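You operate a simulated robot arm through the tools that you are given. There is no shell and no other tool. Be economical: measure what you need, move in short steps, check, and stop when the job is done.

You are at the controls of a simulated robot arm. One attempt, no reset.

JOB
Pour one dose of mix into the sample mould and start the cure.
Fine: swing the mould arm back over its drip tray, slide the lid shut and clamp it before you press CURE; spill nothing.

Only the result counts: the job must be done as asked and must still hold three seconds after the hand-in. Knocking over, shifting, dropping, spilling or breaking anything else fails it. A push-on lid holds only when it is set on centred and level and pressed home; a screw cap is set on level and turned clockwise until tight.

ROBOT AND FRAMES
A 7-joint arm with a two-finger parallel gripper, fixed in place. Base frame: the origin is at the foot of the arm, x ahead of it, y to its left, z up; the work surface is at about z = 0.004. Units: m, rad, N and s.
With the tool pointing down near the work surface it reaches from about 0.24 to 0.62 m from the base axis. Its first joint turns from -1.152 to 1.152 rad. Payload 2.6 kg.
Tool frame: the origin (TCP) lies between the finger pads and is the grasp point; the fingertips stand 0.03 m ahead of it; z points along the fingers, y is the line along which they close. Largest opening 0.094 m; finger width 0.028, thickness 0.01; the body of the gripper, 0.05 by 0.096 m, starts 0.055 m behind the TCP.
Orientation is told as [roll, pitch, yaw] about the base's x, y, z axes, in that order, counted from this pose: with the fingers straight down and closing along the base's y, the tool's x points along the base's -x, its y along +y and its z along -z.

CONTROLS
- The arm moves only by the tool apply_moves. Its arguments are lists of equal length, an entry for each row: "offset": the shift along the tool's x, y, z in units of 100 mm (1.0 is 100 mm), a list of three; "dr": the turn, a rotation vector about the tool's x, y, z in units of 90 degrees (1.0 is 90 degrees), a list of three. In form: {"offset": [[tx, ty, tz], ...], "dr": [[rx, ry, rz], ...]}. A call has 1 to 8 rows; each row is the pose to reach, as a shift and turn from the pose commanded when the call began, along the tool's axes at that moment. "jaw" is the opening in per cent of the stroke, from 0 (shut) to 100 (fully open), set as the call begins (left out, the last holds). A call with a number of a shift or a turn outside -1 to 1 is refused whole. Each row takes 0.2 s and may step no farther than 0.05 m and 0.15 rad from the row before; otherwise, or with a gripper value out of range, the whole call is refused. Where a pose cannot be reached the arm comes as near as it can. A force on the tool above 70 N (or 10 N above the force at the start of the call, whichever is more), or a blocked arm, ends the call early, and 0.2 s more pass. The fingers move at their own pace (about 0.072 m/s each) and stop on an object; they squeeze with about 21 N. The grip force told is the motor's: it shows also when the fingers shut on nothing. Time passes only in rows, and 0.2 s behind the last, so rows that repeat a pose let the fingers close. The reply holds the time, the measured pose of the TCP, the force on the tool along the base axes, the opening and the grip force, in the units named above and with some noise, and new pictures: "pictures" is both (left out), scene, wrist or none.
- Cameras (640 x 400 px; columns grow to the right, rows downward): "scene" is fixed at [0.0376, 0.4336, 0.57]; the picture's right is [-0.75, -0.66, 0.00], its down [-0.34, 0.39, -0.86] and it looks along [0.57, -0.64, -0.52] (base axes); focal length 292 px, centre (320, 200). "wrist" rides on the gripper at [0.076, 0.014, -0.103] in the tool frame; the picture's right is [-0.18, 0.98, 0.00], its down [-0.75, -0.14, -0.64] and it looks along [-0.63, -0.12, 0.77] (tool axes); focal length 243 px, centre (320, 200). There is no depth. A picture from a camera that has moved, and an enlarged one, comes with that camera's place and axes in the base frame and with its lens.
- zoom(camera, box): a new picture of the part [left, top, right, bottom] of that camera's present view, enlarged. No time passes.
- job_done(): hands the job in; it is judged then, once.

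Go step by step. Nothing tells you positions but the pictures and the camera data: compare them with the known pose of the tool, close in by small moves and look again before you grip or let go. The budget is 120 turns and 170 pictures, counting those below and the enlarged ones. Unless the task says otherwise, let go and move clear before handing in, and close with one line.

The tools are called after "Call:" as a command line: name --argument value ..., lists and objects as JSON in quotes. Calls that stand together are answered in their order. apply_moves: Moves the arm, as the interface text tells. Its arguments: {"type":"object","properties":{"offset":{"type":"array","items":{"type":"array","items":{"type":"number"}}},"dr":{"type":"array","items":{"type":"array","items":{"type":"number"}}},"jaw":{"type":"number"},"pictures":{"type":"string","enum":["both","scene","wrist","none"]}},"required":["offset","dr"]} The other tools are called the same way: zoom (camera, box) takes an enlarged picture of a part of a camera's view; job_done () hands the job in.

At the start:

```text
time_s: 0.0
tcp_pos: [0.3497, -0.0951, 0.4166]
ee_rot: [-0.001, -0.002, -0.002]
force: [-0.2, 0.6, -0.5]
opening: 0.0941
gripper_force: 0.1
```

scene: 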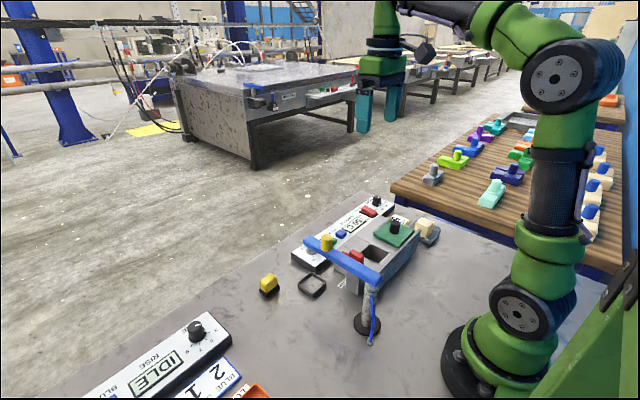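
wrist: 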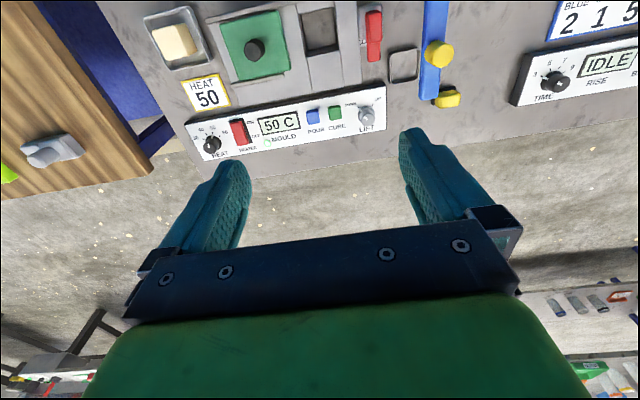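

I see a bench with a mould station: a HEAT/POUR/CURE/LIFT panel, a green lid, a blue swing arm and a second panel (RISE). I'll zoom in on these first.

Call:
zoom --camera "scene" --box '[240, 180, 460, 350]'

Call:
zoom --camera "wrist" --box '[130, 0, 480, 180]'

Call:
zoom --camera "scene" --box '[70, 290, 290, 400]'

```text
2.35 times, centred on (350, 265) of scene
camera zoom: at [0.0376, 0.4336, 0.57], right [-0.75, -0.66, 0.0], down [-0.34, 0.39, -0.86], along [0.57, -0.64, -0.52], focal length 687 px, centre (249, 47)
```

zoom: 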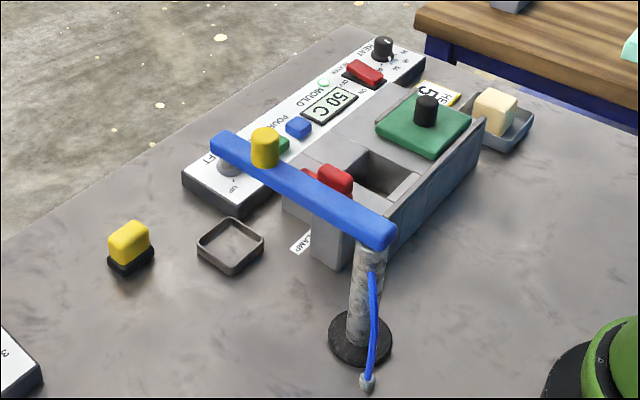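

```text
1.83 times, centred on (305, 90) of wrist
camera zoom: at [0.2732, -0.0803, 0.5184], right [0.19, 0.98, 0.0], down [0.75, -0.14, 0.64], along [0.63, -0.12, -0.77], focal length 444 px, centre (347, 401)
```

zoom: 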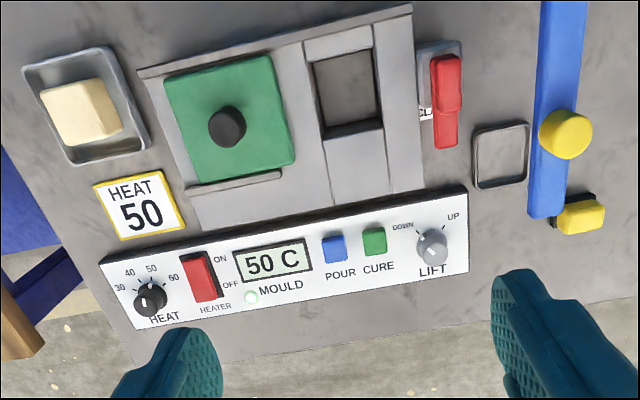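

```text
2.91 times, centred on (180, 345) of scene
camera zoom: at [0.0376, 0.4336, 0.57], right [-0.75, -0.66, 0.0], down [-0.34, 0.39, -0.86], along [0.57, -0.64, -0.52], focal length 849 px, centre (727, -222)
```

zoom: 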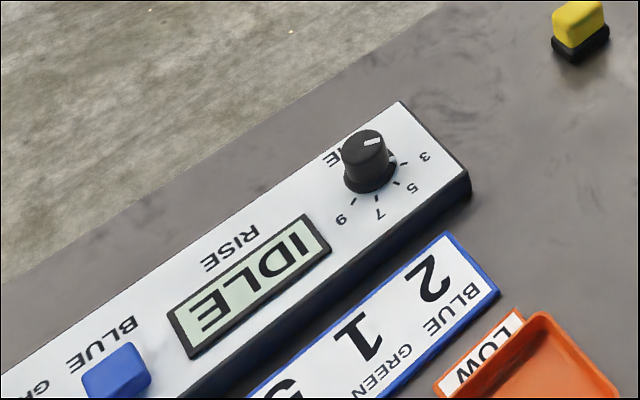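

Working out positions: the blue arm's post is at about (0.23, 0.06), and the arm now lies over the drip tray at about (0.40, 0.053). The mould opening is near (0.316, -0.09). I'll look closer at the controls.

Call:
zoom --camera "wrist" --box '[180, 90, 290, 170]'

Call:
zoom --camera "wrist" --box '[290, 70, 400, 150]'

Call:
zoom --camera "scene" --box '[300, 190, 400, 270]'

Call:
zoom --camera "wrist" --box '[340, 0, 480, 110]'

```text
5.00 times, centred on (235, 130) of wrist
camera zoom: at [0.2732, -0.0803, 0.5184], right [0.19, 0.98, 0.0], down [0.75, -0.14, 0.64], along [0.63, -0.12, -0.77], focal length 1213 px, centre (745, 550)
```

zoom: 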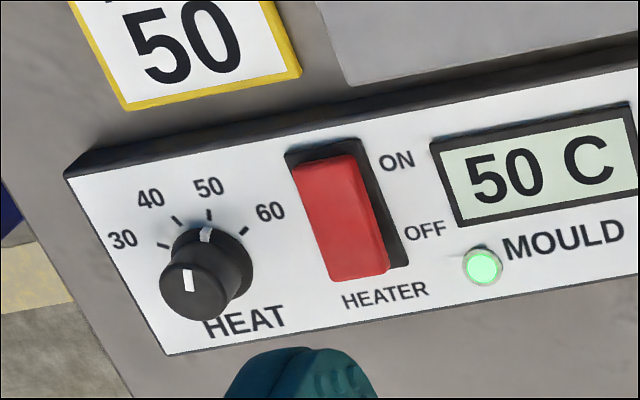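

```text
5.00 times, centred on (345, 110) of wrist
camera zoom: at [0.2732, -0.0803, 0.5184], right [0.19, 0.98, 0.0], down [0.75, -0.14, 0.64], along [0.63, -0.12, -0.77], focal length 1213 px, centre (195, 650)
```

zoom: 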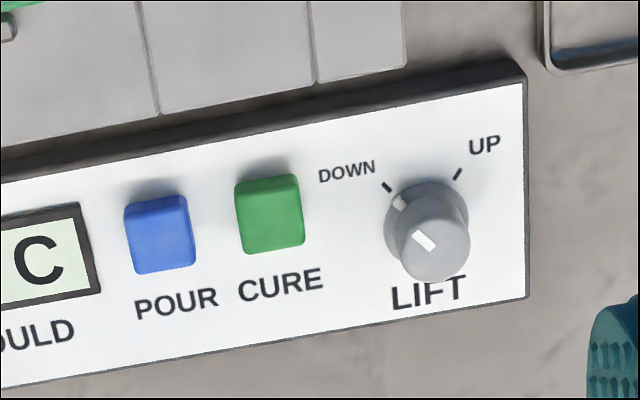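

```text
5.00 times, centred on (350, 230) of scene
camera zoom: at [0.0376, 0.4336, 0.57], right [-0.75, -0.66, 0.0], down [-0.34, 0.39, -0.86], along [0.57, -0.64, -0.52], focal length 1460 px, centre (170, 50)
```

zoom: 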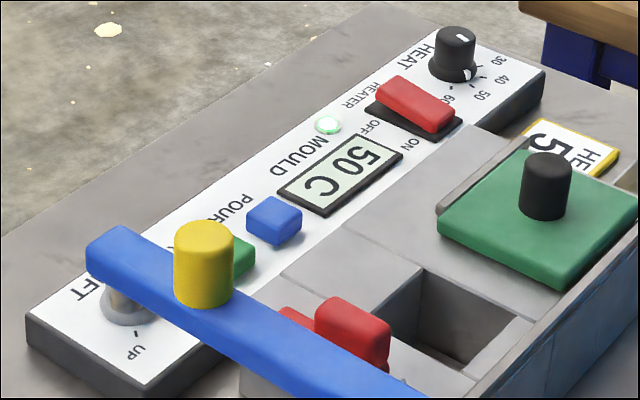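

```text
3.64 times, centred on (410, 55) of wrist
camera zoom: at [0.2732, -0.0803, 0.5184], right [0.19, 0.98, 0.0], down [0.75, -0.14, 0.64], along [0.63, -0.12, -0.77], focal length 882 px, centre (-7, 727)
```

zoom: 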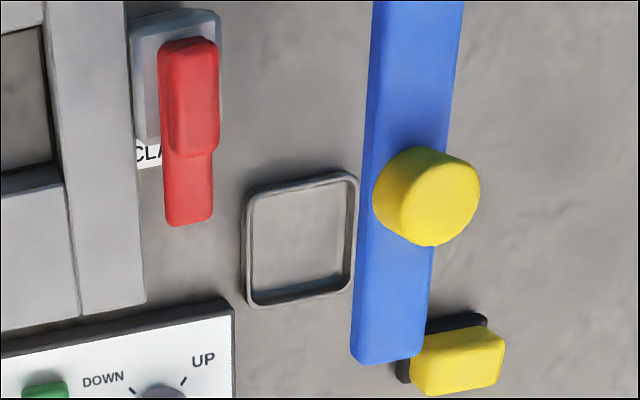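

The heat is already at 50 with the heater lamp lit, and LIFT is at DOWN. I'll look at the arm's underside and the yellow item from the scene camera.

Call:
zoom --camera "scene" --box '[250, 220, 400, 350]'

Call:
apply_moves --offset '[[0, 0.4, 0.4], [0, 0.8, 0.8], [0, 1, 1]]' --dr '[[0, 0, 0], [0, 0, 0], [0, 0, 0]]' --pictures "both"

```text
3.08 times, centred on (325, 285) of scene
camera zoom: at [0.0376, 0.4336, 0.57], right [-0.75, -0.66, 0.0], down [-0.34, 0.39, -0.86], along [0.57, -0.64, -0.52], focal length 898 px, centre (305, -62)
```

zoom: 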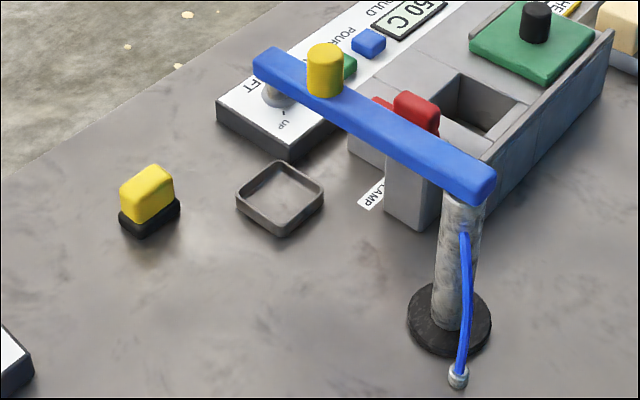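

```text
refused: row 1 steps farther than a row can; nothing moved
```

The step was too long, so nothing moved. I'll lower the hand and yaw it so the wrist camera looks toward the blue arm from the side.

Call:
apply_moves --offset '[[0.1, 0, 0.2], [0.2, 0, 0.4], [0.3, 0, 0.6], [0.4, 0, 0.8], [0.4, 0, 1.0], [0.4, 0, 1.0], [0.4, 0, 1.0]]' --dr '[[0, 0, -0.09], [0, 0, -0.18], [0, 0, -0.27], [0, 0, -0.36], [0, 0, -0.45], [0, 0, -0.54], [0, 0, -0.63]]' --pictures "wrist"

```text
time_s: 1.6
tcp_pos: [0.3085, -0.095, 0.3165]
ee_rot: [-0.001, -0.002, 0.992]
force: [0.8, -0.4, 1.1]
opening: 0.0941
gripper_force: 0.0
camera wrist: at [0.2561, -0.1501, 0.4182], right [-0.72, 0.69, 0.0], down [0.53, 0.55, 0.64], along [0.45, 0.46, -0.77], focal length 243 px, centre (320, 200)
```

wrist: 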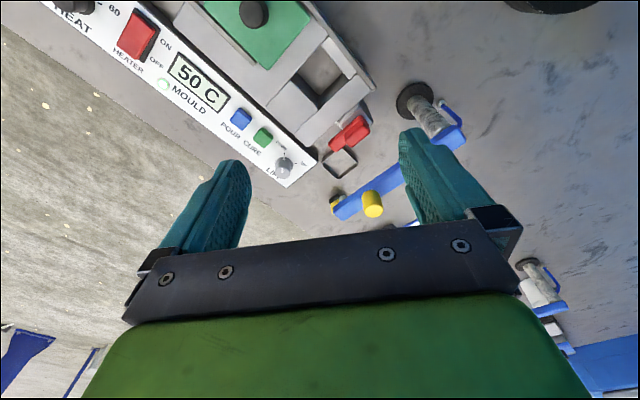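

I'll pitch the camera nearer to horizontal for a look under the blue arm.

Call:
apply_moves --offset '[[0, 0, 0.0], [0, 0, 0], [0, 0, 0], [0, 0, 0], [0, 0, 0]]' --dr '[[0, -0.09, 0], [0, -0.18, 0], [0, -0.27, 0], [0, -0.36, 0], [0, -0.4, 0]]' --pictures "wrist"

```text
time_s: 2.8
tcp_pos: [0.3088, -0.0965, 0.3164]
ee_rot: [-0.004, -0.633, 0.991]
force: [0.3, -1.2, 0.6]
opening: 0.0941
gripper_force: 0.1
camera wrist: at [0.2305, -0.1891, 0.3538], right [-0.74, 0.67, 0.11], down [0.24, 0.11, 0.96], along [0.63, 0.74, -0.25], focal length 243 px, centre (320, 200)
```

wrist: 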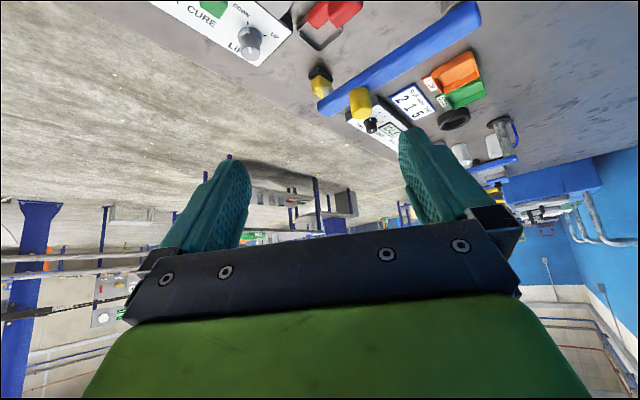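

Call:
zoom --camera "wrist" --box '[220, 0, 500, 140]'

```text
2.29 times, centred on (360, 70) of wrist
camera zoom: at [0.2305, -0.1891, 0.3538], right [-0.74, 0.67, 0.11], down [0.24, 0.11, 0.96], along [0.63, 0.74, -0.25], focal length 555 px, centre (229, 497)
```

zoom: 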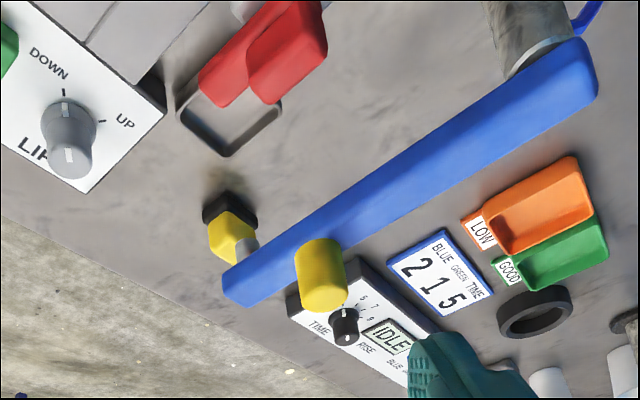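

The spout is a short stub under the arm tip, about z 0.11, which clears the mould (rim z 0.07) and the clamp (z 0.10). Next I level the tool and turn it back toward the yellow knob at (0.355, 0.056, 0.165).

Call:
apply_moves --offset '[[0, 0, 0], [0, 0, 0], [0, 0, 0], [0, 0, 0], [0, 0, 0]]' --dr '[[0, 0.09, 0], [0, 0.18, 0], [0, 0.27, 0], [0, 0.36, 0], [0, 0.4, 0]]' --pictures "none"

Call:
apply_moves --offset '[[0, 0, 0], [0, 0, 0], [0, 0, 0], [0, 0, 0], [0, 0, 0], [0, 0, 0], [0, 0, 0]]' --dr '[[0, 0, 0.09], [0, 0, 0.18], [0, 0, 0.27], [0, 0, 0.36], [0, 0, 0.45], [0, 0, 0.54], [0, 0, 0.63]]' --pictures "none"

Call:
apply_moves --offset '[[-0.1, 0.38, 0], [-0.2, 0.76, 0], [-0.35, 1.0, 0]]' --dr '[[0, 0, 0], [0, 0, 0], [0, 0, 0]]' --pictures "none"

Call:
apply_moves --offset '[[0, 0.35, 0.1], [0, 0.5, 0.5], [0, 0.5, 0.9]]' --dr '[[0, 0, 0], [0, 0, 0], [0, 0, 0]]' --pictures "both"

```text
time_s: 4.0
tcp_pos: [0.309, -0.096, 0.3161]
ee_rot: [0.001, 0.0, 0.988]
force: [0.1, -1.5, -0.9]
opening: 0.094
gripper_force: 0.0
```

```text
time_s: 5.6
tcp_pos: [0.3083, -0.0957, 0.3176]
ee_rot: [0.001, -0.001, -0.003]
force: [-0.9, 0.0, 0.0]
opening: 0.0943
gripper_force: 0.0
```

```text
time_s: 6.4
tcp_pos: [0.3435, 0.0019, 0.3168]
ee_rot: [0.001, -0.002, -0.003]
force: [-0.2, -0.1, 0.1]
opening: 0.0938
gripper_force: 0.1
```

```text
time_s: 7.2
tcp_pos: [0.3417, 0.052, 0.2235]
ee_rot: [0.002, -0.003, -0.002]
force: [-0.3, -0.5, -0.1]
opening: 0.0939
gripper_force: 0.1
camera wrist: at [0.2665, 0.0687, 0.3259], right [0.19, 0.98, 0.0], down [0.75, -0.14, 0.64], along [0.63, -0.12, -0.77], focal length 243 px, centre (320, 200)
```

scene: 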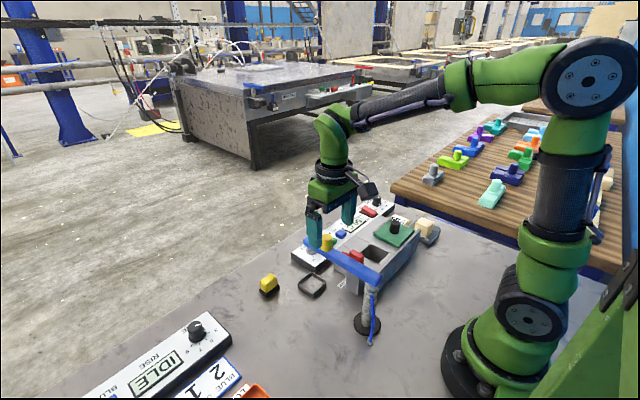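
wrist: 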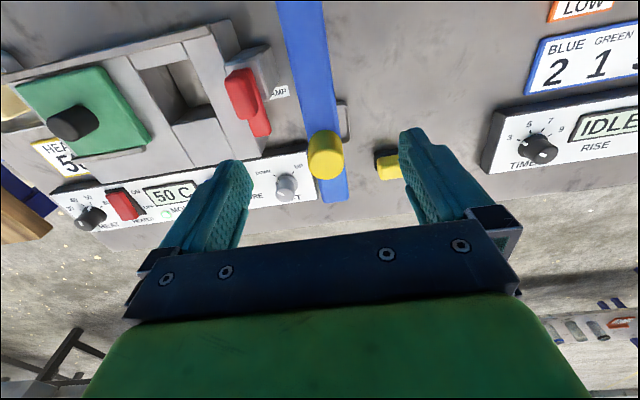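

The knob is at about (0.352, 0.057), top at z 0.165. I'll lower the hand so the fingers straddle it, then close.

Call:
apply_moves --offset '[[-0.05, 0.04, 0.2], [-0.09, 0.04, 0.5]]' --dr '[[0, 0, 0], [0, 0, 0]]' --pictures "both"

Call:
zoom --camera "scene" --box '[270, 170, 430, 300]'

```text
time_s: 7.8
tcp_pos: [0.3512, 0.0575, 0.1746]
ee_rot: [-0.001, -0.003, -0.001]
force: [-0.3, -0.1, 0.4]
opening: 0.0941
gripper_force: 0.1
camera wrist: at [0.2758, 0.0723, 0.2773], right [0.19, 0.98, 0.0], down [0.75, -0.14, 0.64], along [0.63, -0.12, -0.77], focal length 243 px, centre (320, 200)
```

scene: 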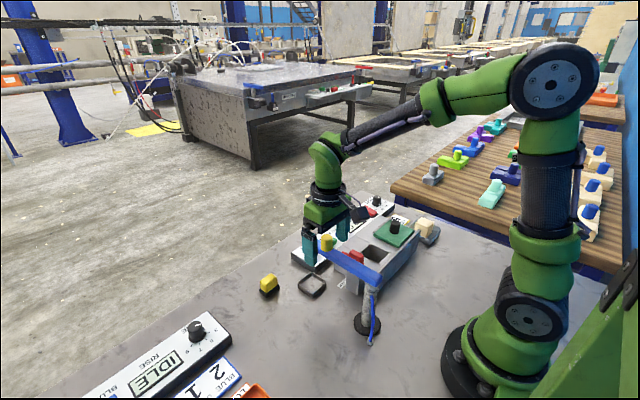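
wrist: 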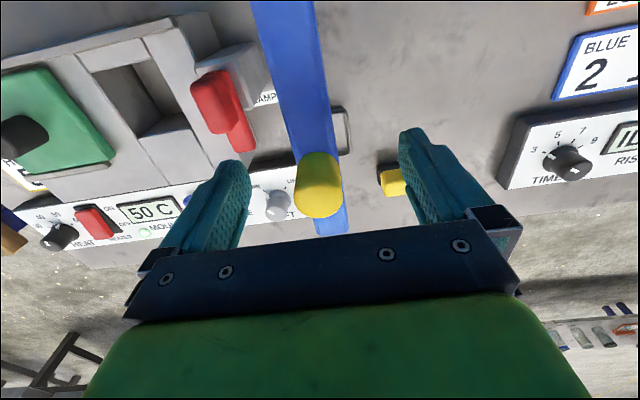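

```text
3.08 times, centred on (350, 235) of scene
camera zoom: at [0.0376, 0.4336, 0.57], right [-0.75, -0.66, 0.0], down [-0.34, 0.39, -0.86], along [0.57, -0.64, -0.52], focal length 898 px, centre (228, 92)
```

zoom: 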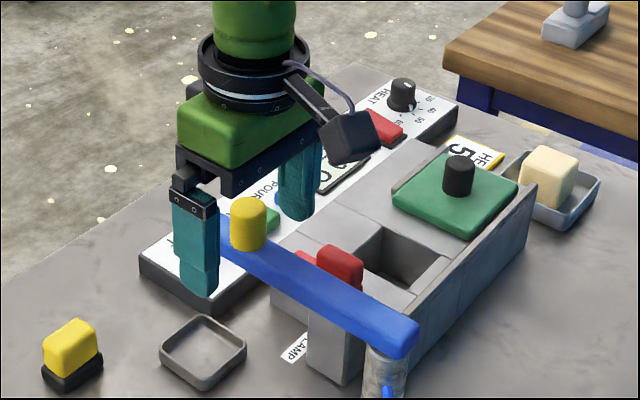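

The knob sits between the fingers; I'll close on it.

Call:
apply_moves --offset '[[0, 0, 0], [0, 0, 0], [0, 0, 0], [0, 0, 0]]' --dr '[[0, 0, 0], [0, 0, 0], [0, 0, 0], [0, 0, 0]]' --jaw 0 --pictures "wrist"

```text
time_s: 8.8
tcp_pos: [0.3505, 0.0539, 0.175]
ee_rot: [-0.003, -0.002, -0.003]
force: [2.0, -11.8, -2.7]
opening: 0.0258
gripper_force: 45.0
camera wrist: at [0.276, 0.0711, 0.2774], right [0.19, 0.98, 0.0], down [0.75, -0.14, 0.64], along [0.63, -0.12, -0.77], focal length 243 px, centre (320, 200)
```

wrist: 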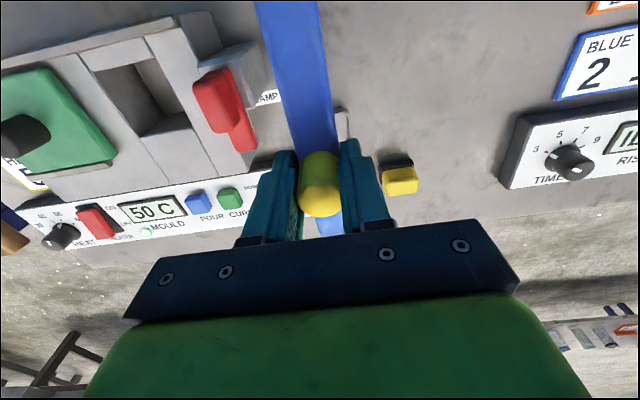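

The knob is gripped. I'll swing the arm the first 30° along the arc about the post and watch the forces.

Call:
apply_moves --offset '[[0.01, -0.154, 0], [0.04, -0.305, 0], [0.09, -0.452, 0], [0.158, -0.59, 0]]' --dr '[[0, 0, 0.083], [0, 0, 0.167], [0, 0, 0.25], [0, 0, 0.333]]' --pictures "both"

```text
time_s: 9.8
tcp_pos: [0.3369, -0.0013, 0.1745]
ee_rot: [0.002, -0.006, -0.525]
force: [-4.7, -11.4, 16.5]
opening: 0.026
gripper_force: 44.5
camera wrist: at [0.2788, 0.051, 0.2771], right [0.65, 0.76, 0.0], down [0.58, -0.5, 0.65], along [0.49, -0.42, -0.76], focal length 243 px, centre (320, 200)
```

scene: 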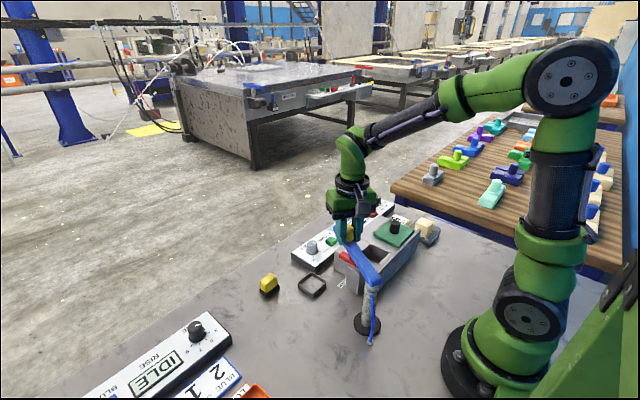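
wrist: 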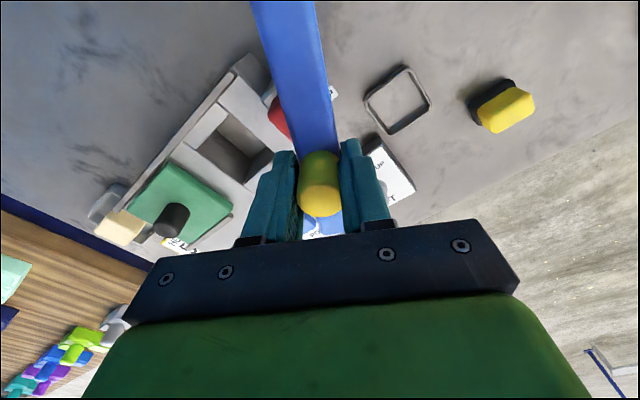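

A vertical force of 16 N has appeared, so I'll check for any contact near the clamp.

Call:
zoom --camera "scene" --box '[310, 200, 430, 310]'

Call:
zoom --camera "wrist" --box '[200, 40, 440, 250]'

Call:
apply_moves --offset '[[0, 0, 0]]' --dr '[[0, 0, 0]]' --pictures "none"

```text
3.64 times, centred on (370, 255) of scene
camera zoom: at [0.0375, 0.4335, 0.57], right [-0.75, -0.66, 0.0], down [-0.34, 0.39, -0.86], along [0.57, -0.64, -0.52], focal length 1062 px, centre (138, 0)
```

zoom: 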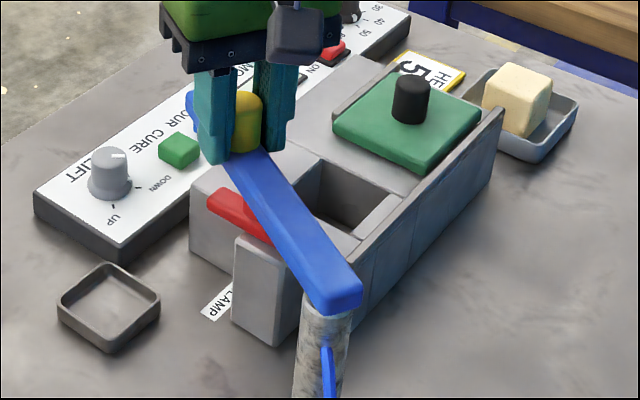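

```text
1.90 times, centred on (320, 145) of wrist
camera zoom: at [0.2788, 0.051, 0.2771], right [0.65, 0.76, 0.0], down [0.58, -0.5, 0.65], along [0.49, -0.42, -0.76], focal length 462 px, centre (320, 305)
```

zoom: 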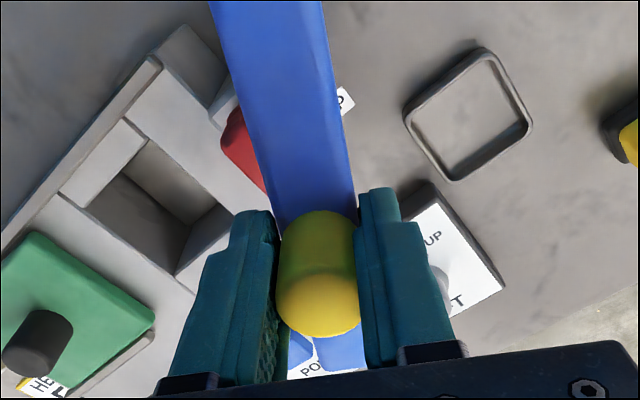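

```text
time_s: 10.2
tcp_pos: [0.3382, -0.0001, 0.1754]
ee_rot: [0.003, -0.006, -0.523]
force: [-7.0, -10.4, 22.5]
opening: 0.026
gripper_force: 45.0
```

I'll raise the hand 1 mm to see whether the vertical force relaxes.

Call:
apply_moves --offset '[[0, 0, -0.01], [0, 0, -0.01]]' --dr '[[0, 0, 0], [0, 0, 0]]' --pictures "none"

```text
time_s: 10.8
tcp_pos: [0.3374, -0.001, 0.175]
ee_rot: [0.0, 0.0, -0.524]
force: [-1.9, -9.7, 5.7]
opening: 0.0259
gripper_force: 45.0
```

The force relaxed, so it was only vertical stiffness. I'll continue the remaining 31° of the swing.

Call:
apply_moves --offset '[[0.01, -0.154, 0], [0.04, -0.305, 0], [0.09, -0.452, 0], [0.169, -0.608, 0]]' --dr '[[0, 0, 0.083], [0, 0, 0.167], [0, 0, 0.25], [0, 0, 0.344]]' --pictures "both"

Call:
zoom --camera "scene" --box '[310, 200, 430, 310]'

Call:
zoom --camera "wrist" --box '[200, 40, 440, 250]'

```text
time_s: 11.8
tcp_pos: [0.2926, -0.0471, 0.1767]
ee_rot: [-0.004, -0.001, -1.069]
force: [9.4, -26.6, -46.3]
opening: 0.026
gripper_force: 45.3
camera wrist: at [0.269, 0.0291, 0.2787], right [0.95, 0.31, 0.0], down [0.24, -0.73, 0.64], along [0.2, -0.61, -0.77], focal length 243 px, centre (320, 200)
```

scene: 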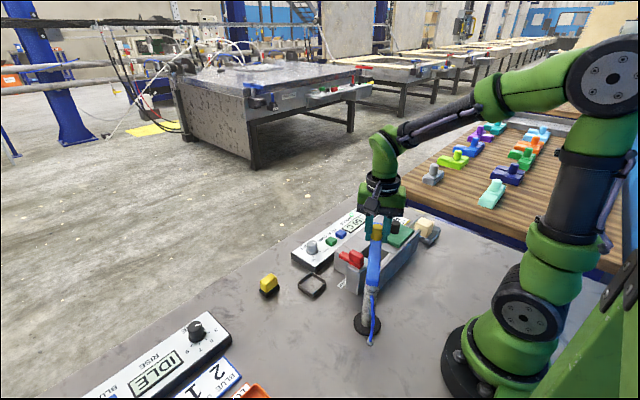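
wrist: 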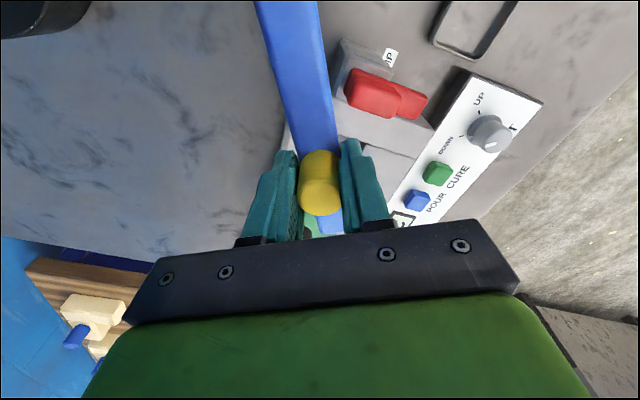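

```text
3.64 times, centred on (370, 255) of scene
camera zoom: at [0.0378, 0.4335, 0.57], right [-0.75, -0.66, 0.0], down [-0.34, 0.39, -0.86], along [0.57, -0.64, -0.52], focal length 1062 px, centre (138, 0)
```

zoom: 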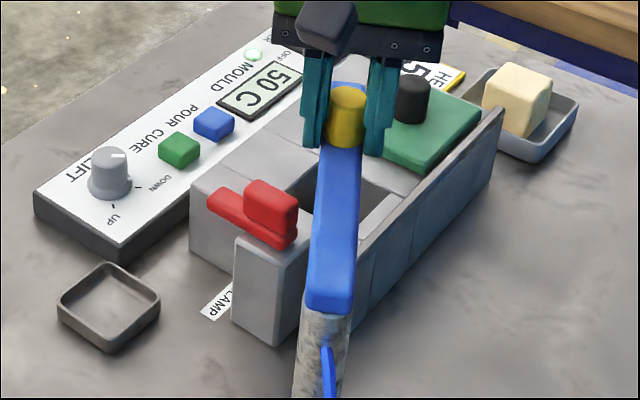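

```text
1.90 times, centred on (320, 145) of wrist
camera zoom: at [0.269, 0.0291, 0.2787], right [0.95, 0.31, 0.0], down [0.24, -0.73, 0.64], along [0.2, -0.61, -0.77], focal length 462 px, centre (320, 305)
```

zoom: 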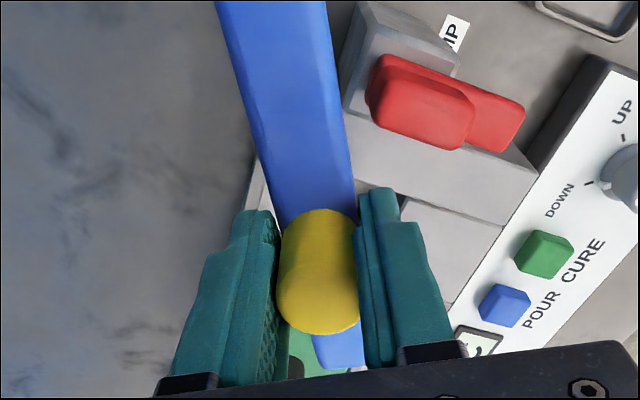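

The arm is over the opening: tip line at about -62°, spout near (0.311, -0.088) against the opening centre (0.315, -0.089). I'll relax the forces before letting go.

Call:
apply_moves --offset '[[-0.03, 0, 0.02], [-0.045, 0, 0.025]]' --dr '[[0, 0, 0], [0, 0, 0]]' --pictures "none"

```text
time_s: 12.4
tcp_pos: [0.2952, -0.0454, 0.1767]
ee_rot: [0.006, 0.003, -1.062]
force: [-17.6, 6.8, 14.3]
opening: 0.026
gripper_force: 45.0
```

Call:
apply_moves --offset '[[0.02, 0, -0.007], [0.02, 0, -0.007]]' --dr '[[0, 0, 0], [0, 0, 0]]' --pictures "none"

Call:
apply_moves --offset '[[0, 0, 0], [0, 0, 0], [0, 0, 0], [0, 0, -0.4], [0, 0, -0.8]]' --dr '[[0, 0, 0], [0, 0, 0], [0, 0, 0], [0, 0, 0], [0, 0, 0]]' --jaw 60 --pictures "both"

Call:
zoom --camera "scene" --box '[310, 200, 430, 310]'

```text
time_s: 13.0
tcp_pos: [0.2946, -0.0458, 0.1775]
ee_rot: [0.003, 0.002, -1.069]
force: [-13.5, 9.4, 28.5]
opening: 0.0262
gripper_force: 45.0
```

```text
time_s: 14.2
tcp_pos: [0.2905, -0.0487, 0.2567]
ee_rot: [0.0, 0.0, -1.065]
force: [0.9, 0.5, 0.1]
opening: 0.0564
gripper_force: 0.0
camera wrist: at [0.2679, 0.026, 0.3598], right [0.95, 0.31, 0.0], down [0.24, -0.73, 0.64], along [0.2, -0.61, -0.77], focal length 243 px, centre (320, 200)
```

scene: 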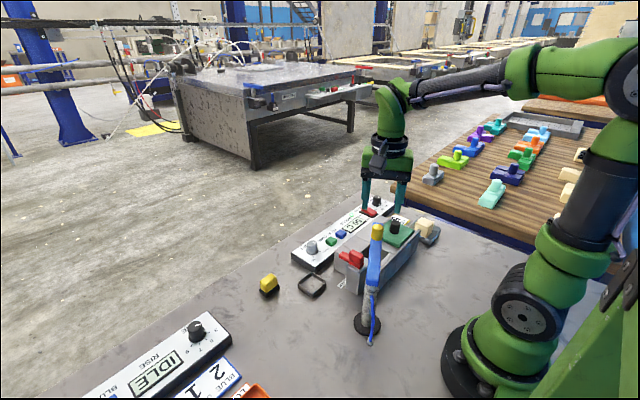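
wrist: 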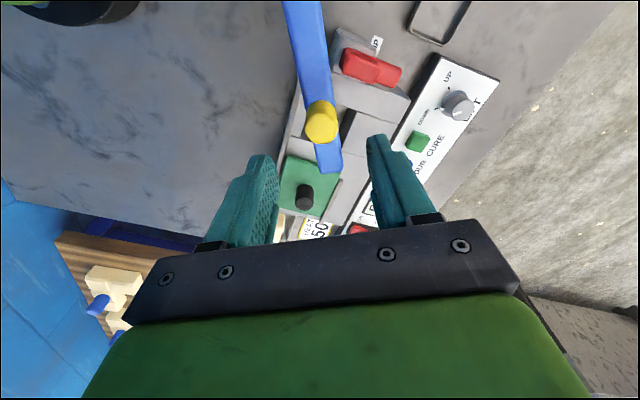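

```text
3.64 times, centred on (370, 255) of scene
camera zoom: at [0.0376, 0.4336, 0.57], right [-0.75, -0.66, 0.0], down [-0.34, 0.39, -0.86], along [0.57, -0.64, -0.52], focal length 1062 px, centre (138, 0)
```

zoom: 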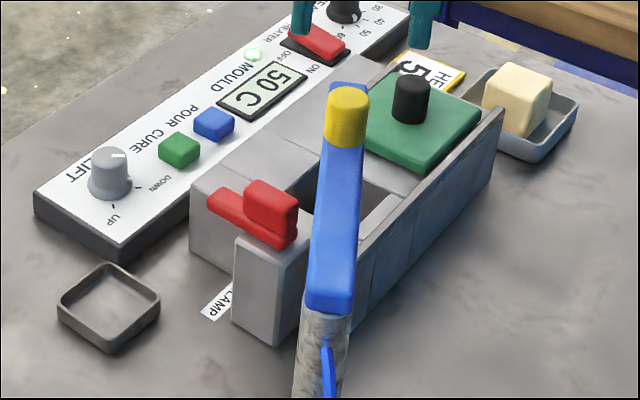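

The arm tip is at (0.325, -0.107), so the spout at about (0.315, -0.089) is right over the opening. POUR is at about (0.4485, -0.130, top z 0.044). I'll close the fingers and move above it.

Call:
apply_moves --offset '[[-0.37, 0.25, 0], [-0.74, 0.5, 0]]' --dr '[[0, 0, 0], [0, 0, 0]]' --jaw 0 --pictures "none"

Call:
apply_moves --offset '[[-0.37, 0.25, 0], [-0.735, 0.49, 0], [-0.735, 0.49, 0.4], [-0.735, 0.49, 0.8]]' --dr '[[0, 0, 0], [0, 0, 0], [0, 0, 0], [0, 0, 0]]' --pictures "both"

Call:
zoom --camera "scene" --box '[290, 170, 430, 280]'

```text
time_s: 14.8
tcp_pos: [0.3707, -0.0881, 0.2568]
ee_rot: [0.0, 0.0, -1.065]
force: [0.8, 0.0, -0.6]
opening: 0.0
gripper_force: 21.3
```

```text
time_s: 15.8
tcp_pos: [0.4538, -0.13, 0.1741]
ee_rot: [0.003, 0.0, -1.064]
force: [0.1, 0.5, -0.5]
opening: 0.0005
gripper_force: 20.9
camera wrist: at [0.4297, -0.0564, 0.2768], right [0.95, 0.32, 0.0], down [0.24, -0.73, 0.64], along [0.2, -0.61, -0.77], focal length 243 px, centre (320, 200)
```

scene: 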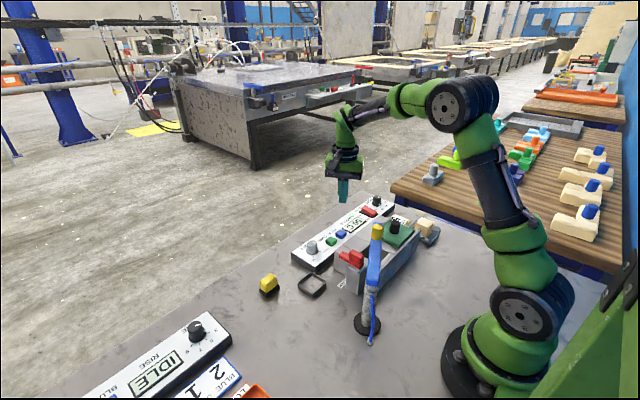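
wrist: 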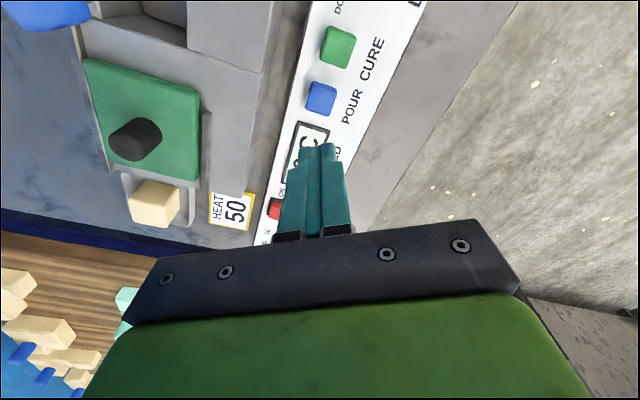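

```text
3.64 times, centred on (360, 225) of scene
camera zoom: at [0.0376, 0.4335, 0.57], right [-0.75, -0.66, 0.0], down [-0.34, 0.39, -0.86], along [0.57, -0.64, -0.52], focal length 1062 px, centre (174, 109)
```

zoom: 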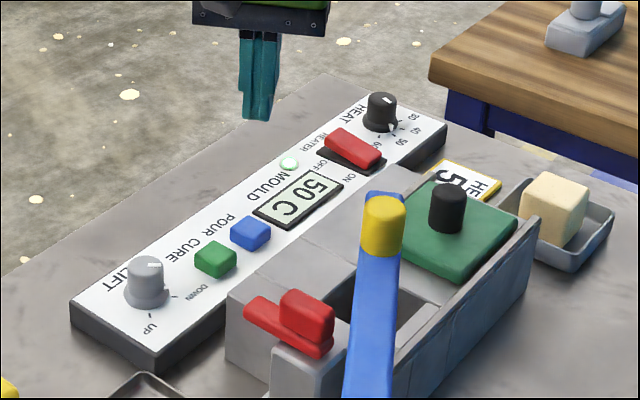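

POUR comes out at about (0.450, -0.127) from this view too. I'll centre on it and come down to just above it.

Call:
apply_moves --offset '[[0.045, -0.02, 0.4], [0.045, -0.02, 0.8], [0.045, -0.02, 0.92]]' --dr '[[0, 0, 0], [0, 0, 0], [0, 0, 0]]' --pictures "wrist"

Call:
zoom --camera "scene" --box '[310, 190, 410, 270]'

```text
time_s: 16.6
tcp_pos: [0.4462, -0.1273, 0.0838]
ee_rot: [0.002, -0.002, -1.065]
force: [0.1, -0.4, -0.3]
opening: 0.0001
gripper_force: 21.2
camera wrist: at [0.424, -0.0523, 0.1846], right [0.95, 0.31, 0.0], down [0.24, -0.73, 0.64], along [0.2, -0.61, -0.77], focal length 243 px, centre (320, 200)
```

wrist: 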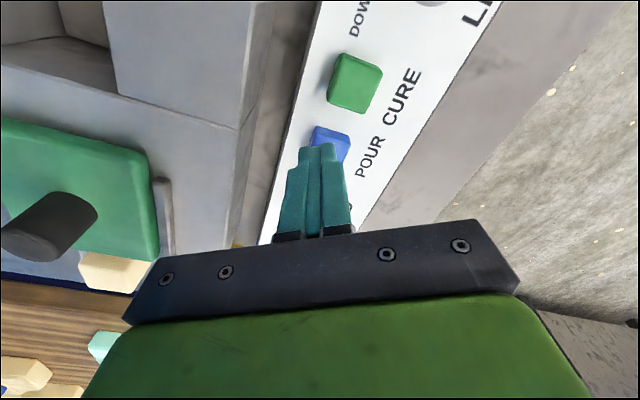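

```text
5.00 times, centred on (360, 230) of scene
camera zoom: at [0.0376, 0.4336, 0.57], right [-0.75, -0.66, 0.0], down [-0.34, 0.39, -0.86], along [0.57, -0.64, -0.52], focal length 1460 px, centre (120, 50)
```

zoom: 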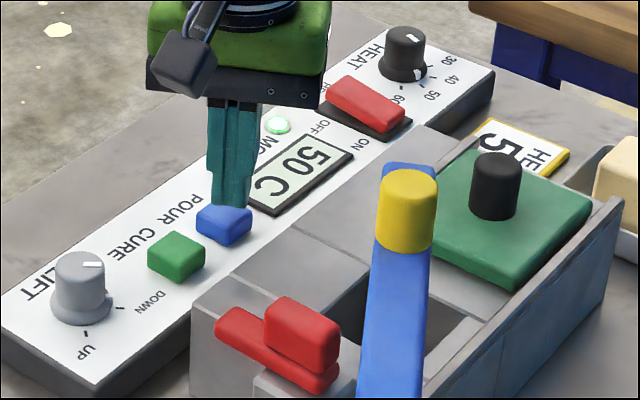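

The button's centre looks about 5 mm further over; I'll correct for that and press down in small steps.

Call:
apply_moves --offset '[[0.025, 0.05, 0.03], [0.025, 0.05, 0.07], [0.025, 0.05, 0.1]]' --dr '[[0, 0, 0], [0, 0, 0], [0, 0, 0]]' --pictures "none"

Call:
zoom --camera "scene" --box '[310, 190, 410, 270]'

```text
time_s: 17.4
tcp_pos: [0.4513, -0.1207, 0.0729]
ee_rot: [0.001, 0.0, -1.067]
force: [0.5, -0.5, -1.2]
opening: 0.0
gripper_force: 20.9
```

```text
5.00 times, centred on (360, 230) of scene
camera zoom: at [0.0376, 0.4336, 0.57], right [-0.75, -0.66, 0.0], down [-0.34, 0.39, -0.86], along [0.57, -0.64, -0.52], focal length 1460 px, centre (120, 50)
```

zoom: 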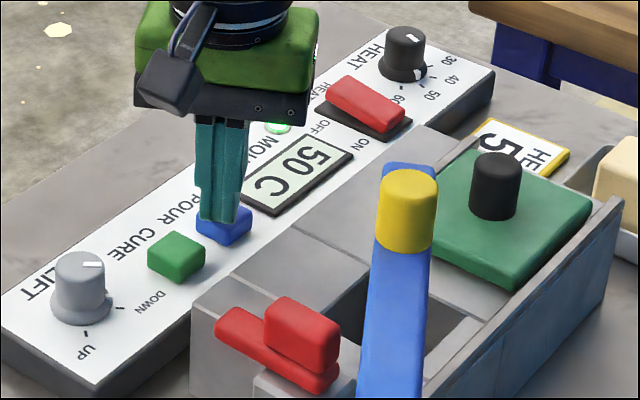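

Call:
apply_moves --offset '[[0, -0.03, 0.02], [0, -0.03, 0.04], [0, -0.03, 0.06]]' --dr '[[0, 0, 0], [0, 0, 0], [0, 0, 0]]' --pictures "none"

Call:
zoom --camera "scene" --box '[310, 190, 410, 270]'

```text
time_s: 18.2
tcp_pos: [0.4475, -0.122, 0.0673]
ee_rot: [0.002, 0.0, -1.066]
force: [0.9, -1.3, 1.3]
opening: 0.0002
gripper_force: 21.0
```

```text
5.00 times, centred on (360, 230) of scene
camera zoom: at [0.0376, 0.4336, 0.57], right [-0.75, -0.66, 0.0], down [-0.34, 0.39, -0.86], along [0.57, -0.64, -0.52], focal length 1460 px, centre (120, 50)
```

zoom: 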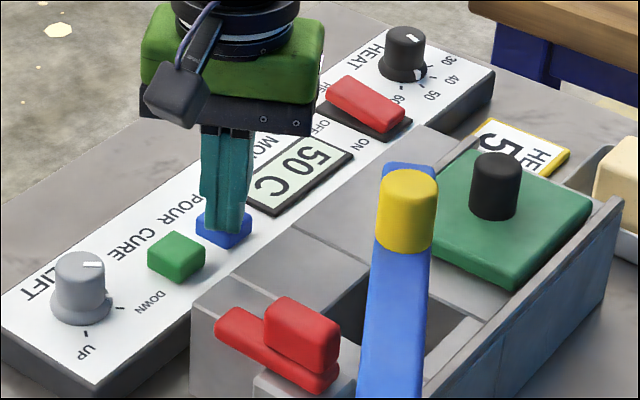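

The fingertip is just about at the button; I'll press a little further.

Call:
apply_moves --offset '[[0, 0, 0.02], [0, 0, 0.04]]' --dr '[[0, 0, 0], [0, 0, 0]]' --pictures "none"

Call:
zoom --camera "scene" --box '[310, 190, 410, 270]'

```text
time_s: 18.8
tcp_pos: [0.4482, -0.1234, 0.0637]
ee_rot: [0.0, 0.001, -1.064]
force: [-1.9, -0.2, 2.8]
opening: 0.0
gripper_force: 21.1
```

```text
5.00 times, centred on (360, 230) of scene
camera zoom: at [0.0376, 0.4336, 0.57], right [-0.75, -0.66, 0.0], down [-0.34, 0.39, -0.86], along [0.57, -0.64, -0.52], focal length 1460 px, centre (120, 50)
```

zoom: 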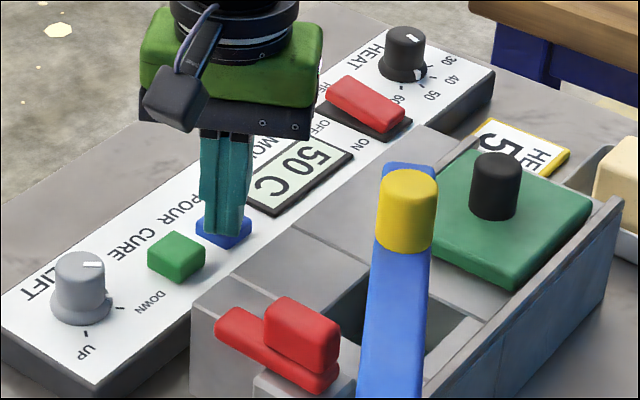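

The opening looks as if it is filling, so I'll lift off and check.

Call:
apply_moves --offset '[[0, 0, -0.2], [0, 0, -0.6]]' --dr '[[0, 0, 0], [0, 0, 0]]' --pictures "wrist"

Call:
zoom --camera "scene" --box '[310, 190, 410, 270]'

```text
time_s: 19.4
tcp_pos: [0.4483, -0.12, 0.1232]
ee_rot: [0.001, -0.001, -1.065]
force: [0.3, -0.7, 0.1]
opening: 0.0
gripper_force: 21.3
camera wrist: at [0.4248, -0.0449, 0.2268], right [0.95, 0.32, 0.0], down [0.24, -0.73, 0.64], along [0.2, -0.61, -0.77], focal length 243 px, centre (320, 200)
```

wrist: 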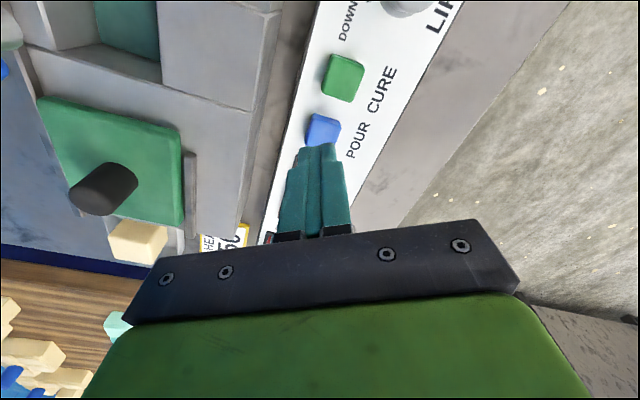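

```text
5.00 times, centred on (360, 230) of scene
camera zoom: at [0.0376, 0.4335, 0.57], right [-0.75, -0.66, 0.0], down [-0.34, 0.39, -0.86], along [0.57, -0.64, -0.52], focal length 1460 px, centre (120, 50)
```

zoom: 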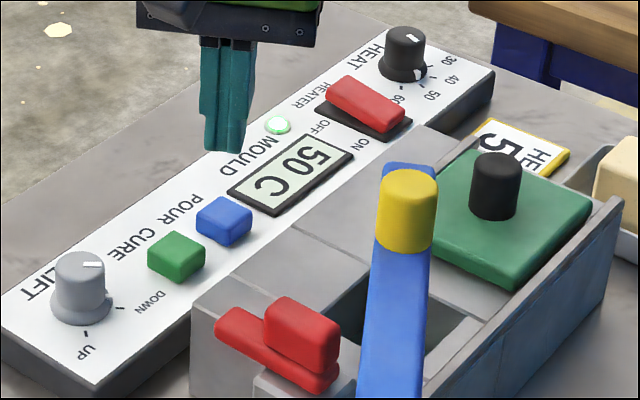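

A teal dose is in the mould and the button is released. I'll go back up and over to the knob, giving it time to drip off.

Call:
apply_moves --offset '[[0, 0, -0.45], [0, 0, -0.9], [0, 0, -1.0]]' --dr '[[0, 0, 0], [0, 0, 0], [0, 0, 0]]' --pictures "none"

Call:
apply_moves --offset '[[0, 0, -0.33], [0.38, -0.27, -0.33], [0.69, -0.5, -0.33]]' --dr '[[0, 0, 0], [0, 0, 0], [0, 0, 0]]' --jaw 100 --pictures "none"

Call:
apply_moves --offset '[[0.38, -0.27, 0], [0.69, -0.5, 0], [0.69, -0.5, 0], [0.69, -0.5, 0]]' --dr '[[0, 0, 0], [0, 0, 0], [0, 0, 0], [0, 0, 0]]' --pictures "both"

Call:
zoom --camera "wrist" --box '[240, 0, 480, 160]'

```text
time_s: 20.2
tcp_pos: [0.4463, -0.1193, 0.2233]
ee_rot: [0.002, -0.001, -1.066]
force: [-0.6, -0.3, 0.6]
opening: 0.0002
gripper_force: 20.5
```

```text
time_s: 21.0
tcp_pos: [0.3712, -0.0854, 0.2578]
ee_rot: [-0.001, -0.003, -1.065]
force: [0.6, 0.1, 1.0]
opening: 0.0936
gripper_force: 0.1
```

```text
time_s: 22.0
tcp_pos: [0.292, -0.048, 0.2578]
ee_rot: [0.002, 0.001, -1.064]
force: [0.4, -0.4, 0.8]
opening: 0.0941
gripper_force: 0.0
camera wrist: at [0.2692, 0.0277, 0.3613], right [0.95, 0.32, 0.0], down [0.24, -0.73, 0.64], along [0.2, -0.61, -0.77], focal length 243 px, centre (320, 200)
```

scene: 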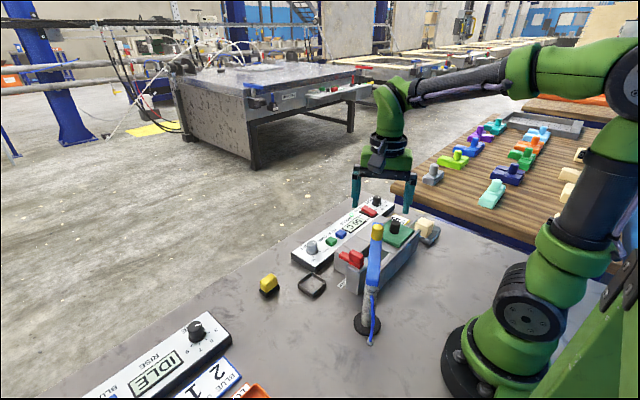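
wrist: 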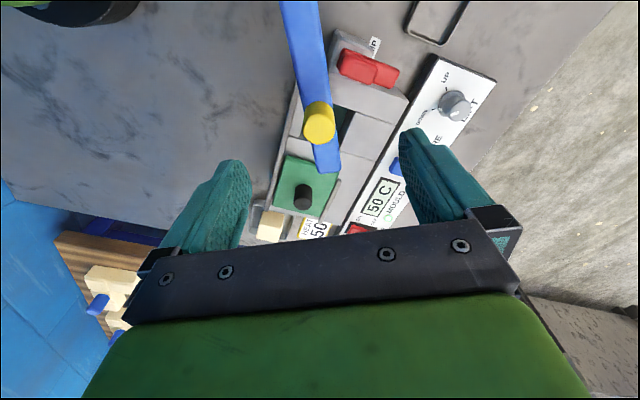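

```text
2.50 times, centred on (360, 80) of wrist
camera zoom: at [0.2692, 0.0277, 0.3613], right [0.95, 0.32, 0.0], down [0.24, -0.73, 0.64], along [0.2, -0.61, -0.77], focal length 606 px, centre (220, 500)
```

zoom: 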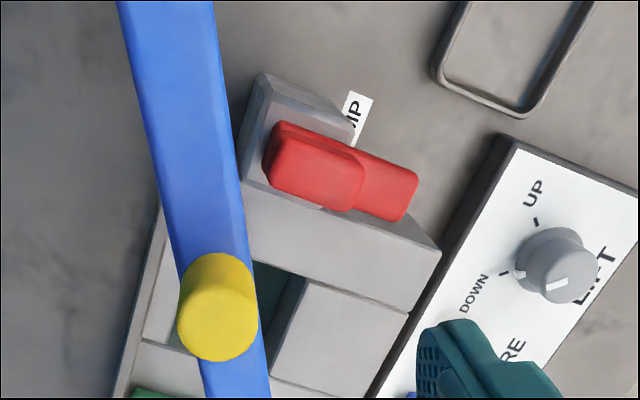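

Call:
apply_moves --offset '[[-0.01, 0, 0.4], [-0.015, 0, 0.7], [-0.015, 0, 0.81]]' --dr '[[0, 0, 0], [0, 0, 0], [0, 0, 0]]' --pictures "none"

Call:
apply_moves --offset '[[0, 0, 0], [0, 0, 0], [0, 0, 0], [0, 0, 0]]' --dr '[[0, 0, 0], [0, 0, 0], [0, 0, 0], [0, 0, 0]]' --jaw 0 --pictures "wrist"

```text
time_s: 22.8
tcp_pos: [0.2936, -0.052, 0.1789]
ee_rot: [0.001, 0.0, -1.065]
force: [-0.2, -0.5, -0.7]
opening: 0.0942
gripper_force: 0.1
```

```text
time_s: 23.8
tcp_pos: [0.2921, -0.051, 0.1793]
ee_rot: [0.003, -0.001, -1.065]
force: [10.3, 3.4, -6.4]
opening: 0.0256
gripper_force: 45.0
camera wrist: at [0.2696, 0.0239, 0.28], right [0.95, 0.32, 0.0], down [0.24, -0.73, 0.64], along [0.2, -0.61, -0.77], focal length 243 px, centre (320, 200)
```

wrist: 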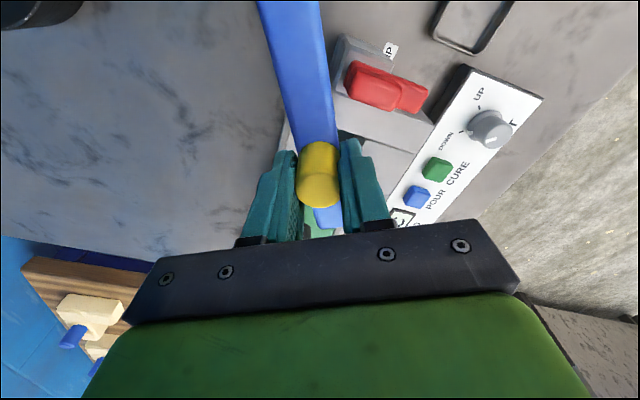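

The knob is gripped again. I'll swing the arm back along the same arc, the first half now.

Call:
apply_moves --offset '[[0.01, 0.154, 0], [0.04, 0.305, 0], [0.09, 0.452, 0], [0.169, 0.608, 0]]' --dr '[[0, 0, -0.083], [0, 0, -0.167], [0, 0, -0.25], [0, 0, -0.344]]' --pictures "none"

```text
time_s: 24.8
tcp_pos: [0.339, -0.006, 0.1784]
ee_rot: [0.002, -0.001, -0.52]
force: [-8.6, 5.1, 26.5]
opening: 0.0256
gripper_force: 45.2
```

Call:
apply_moves --offset '[[0.01, 0.154, -0.01], [0.04, 0.305, -0.01], [0.09, 0.452, -0.01], [0.158, 0.59, -0.01]]' --dr '[[0, 0, -0.083], [0, 0, -0.167], [0, 0, -0.25], [0, 0, -0.333]]' --pictures "both"

Call:
zoom --camera "scene" --box '[290, 180, 430, 300]'

```text
time_s: 25.8
tcp_pos: [0.3559, 0.0525, 0.177]
ee_rot: [0.001, -0.007, 0.0]
force: [-13.0, 7.7, 42.9]
opening: 0.0258
gripper_force: 45.3
camera wrist: at [0.2803, 0.0678, 0.2795], right [0.18, 0.98, 0.0], down [0.75, -0.14, 0.65], along [0.63, -0.12, -0.76], focal length 243 px, centre (320, 200)
```

scene: 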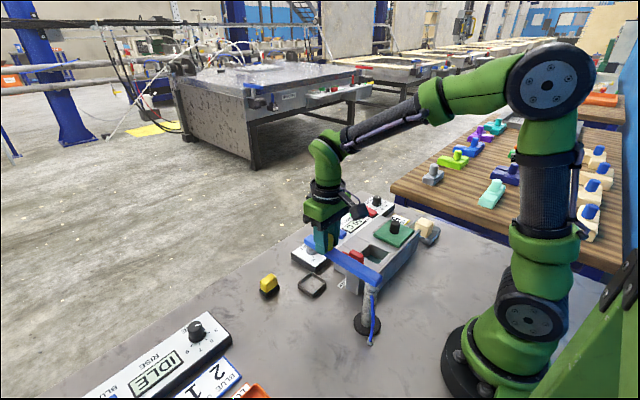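
wrist: 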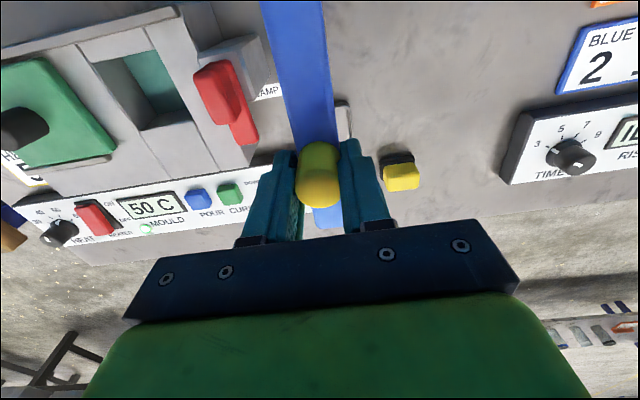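

```text
3.33 times, centred on (360, 240) of scene
camera zoom: at [0.0374, 0.4335, 0.57], right [-0.75, -0.66, 0.0], down [-0.34, 0.39, -0.86], along [0.57, -0.64, -0.51], focal length 973 px, centre (187, 67)
```

zoom: 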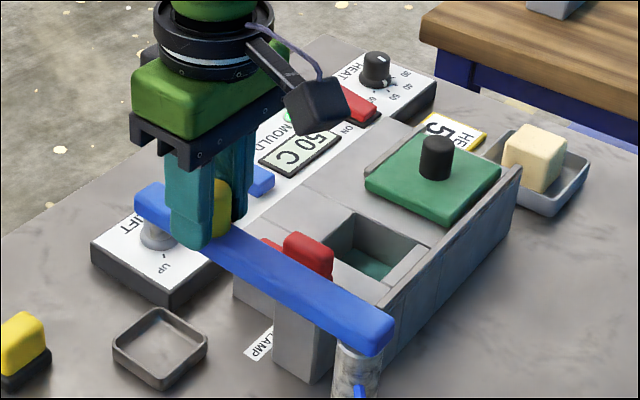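

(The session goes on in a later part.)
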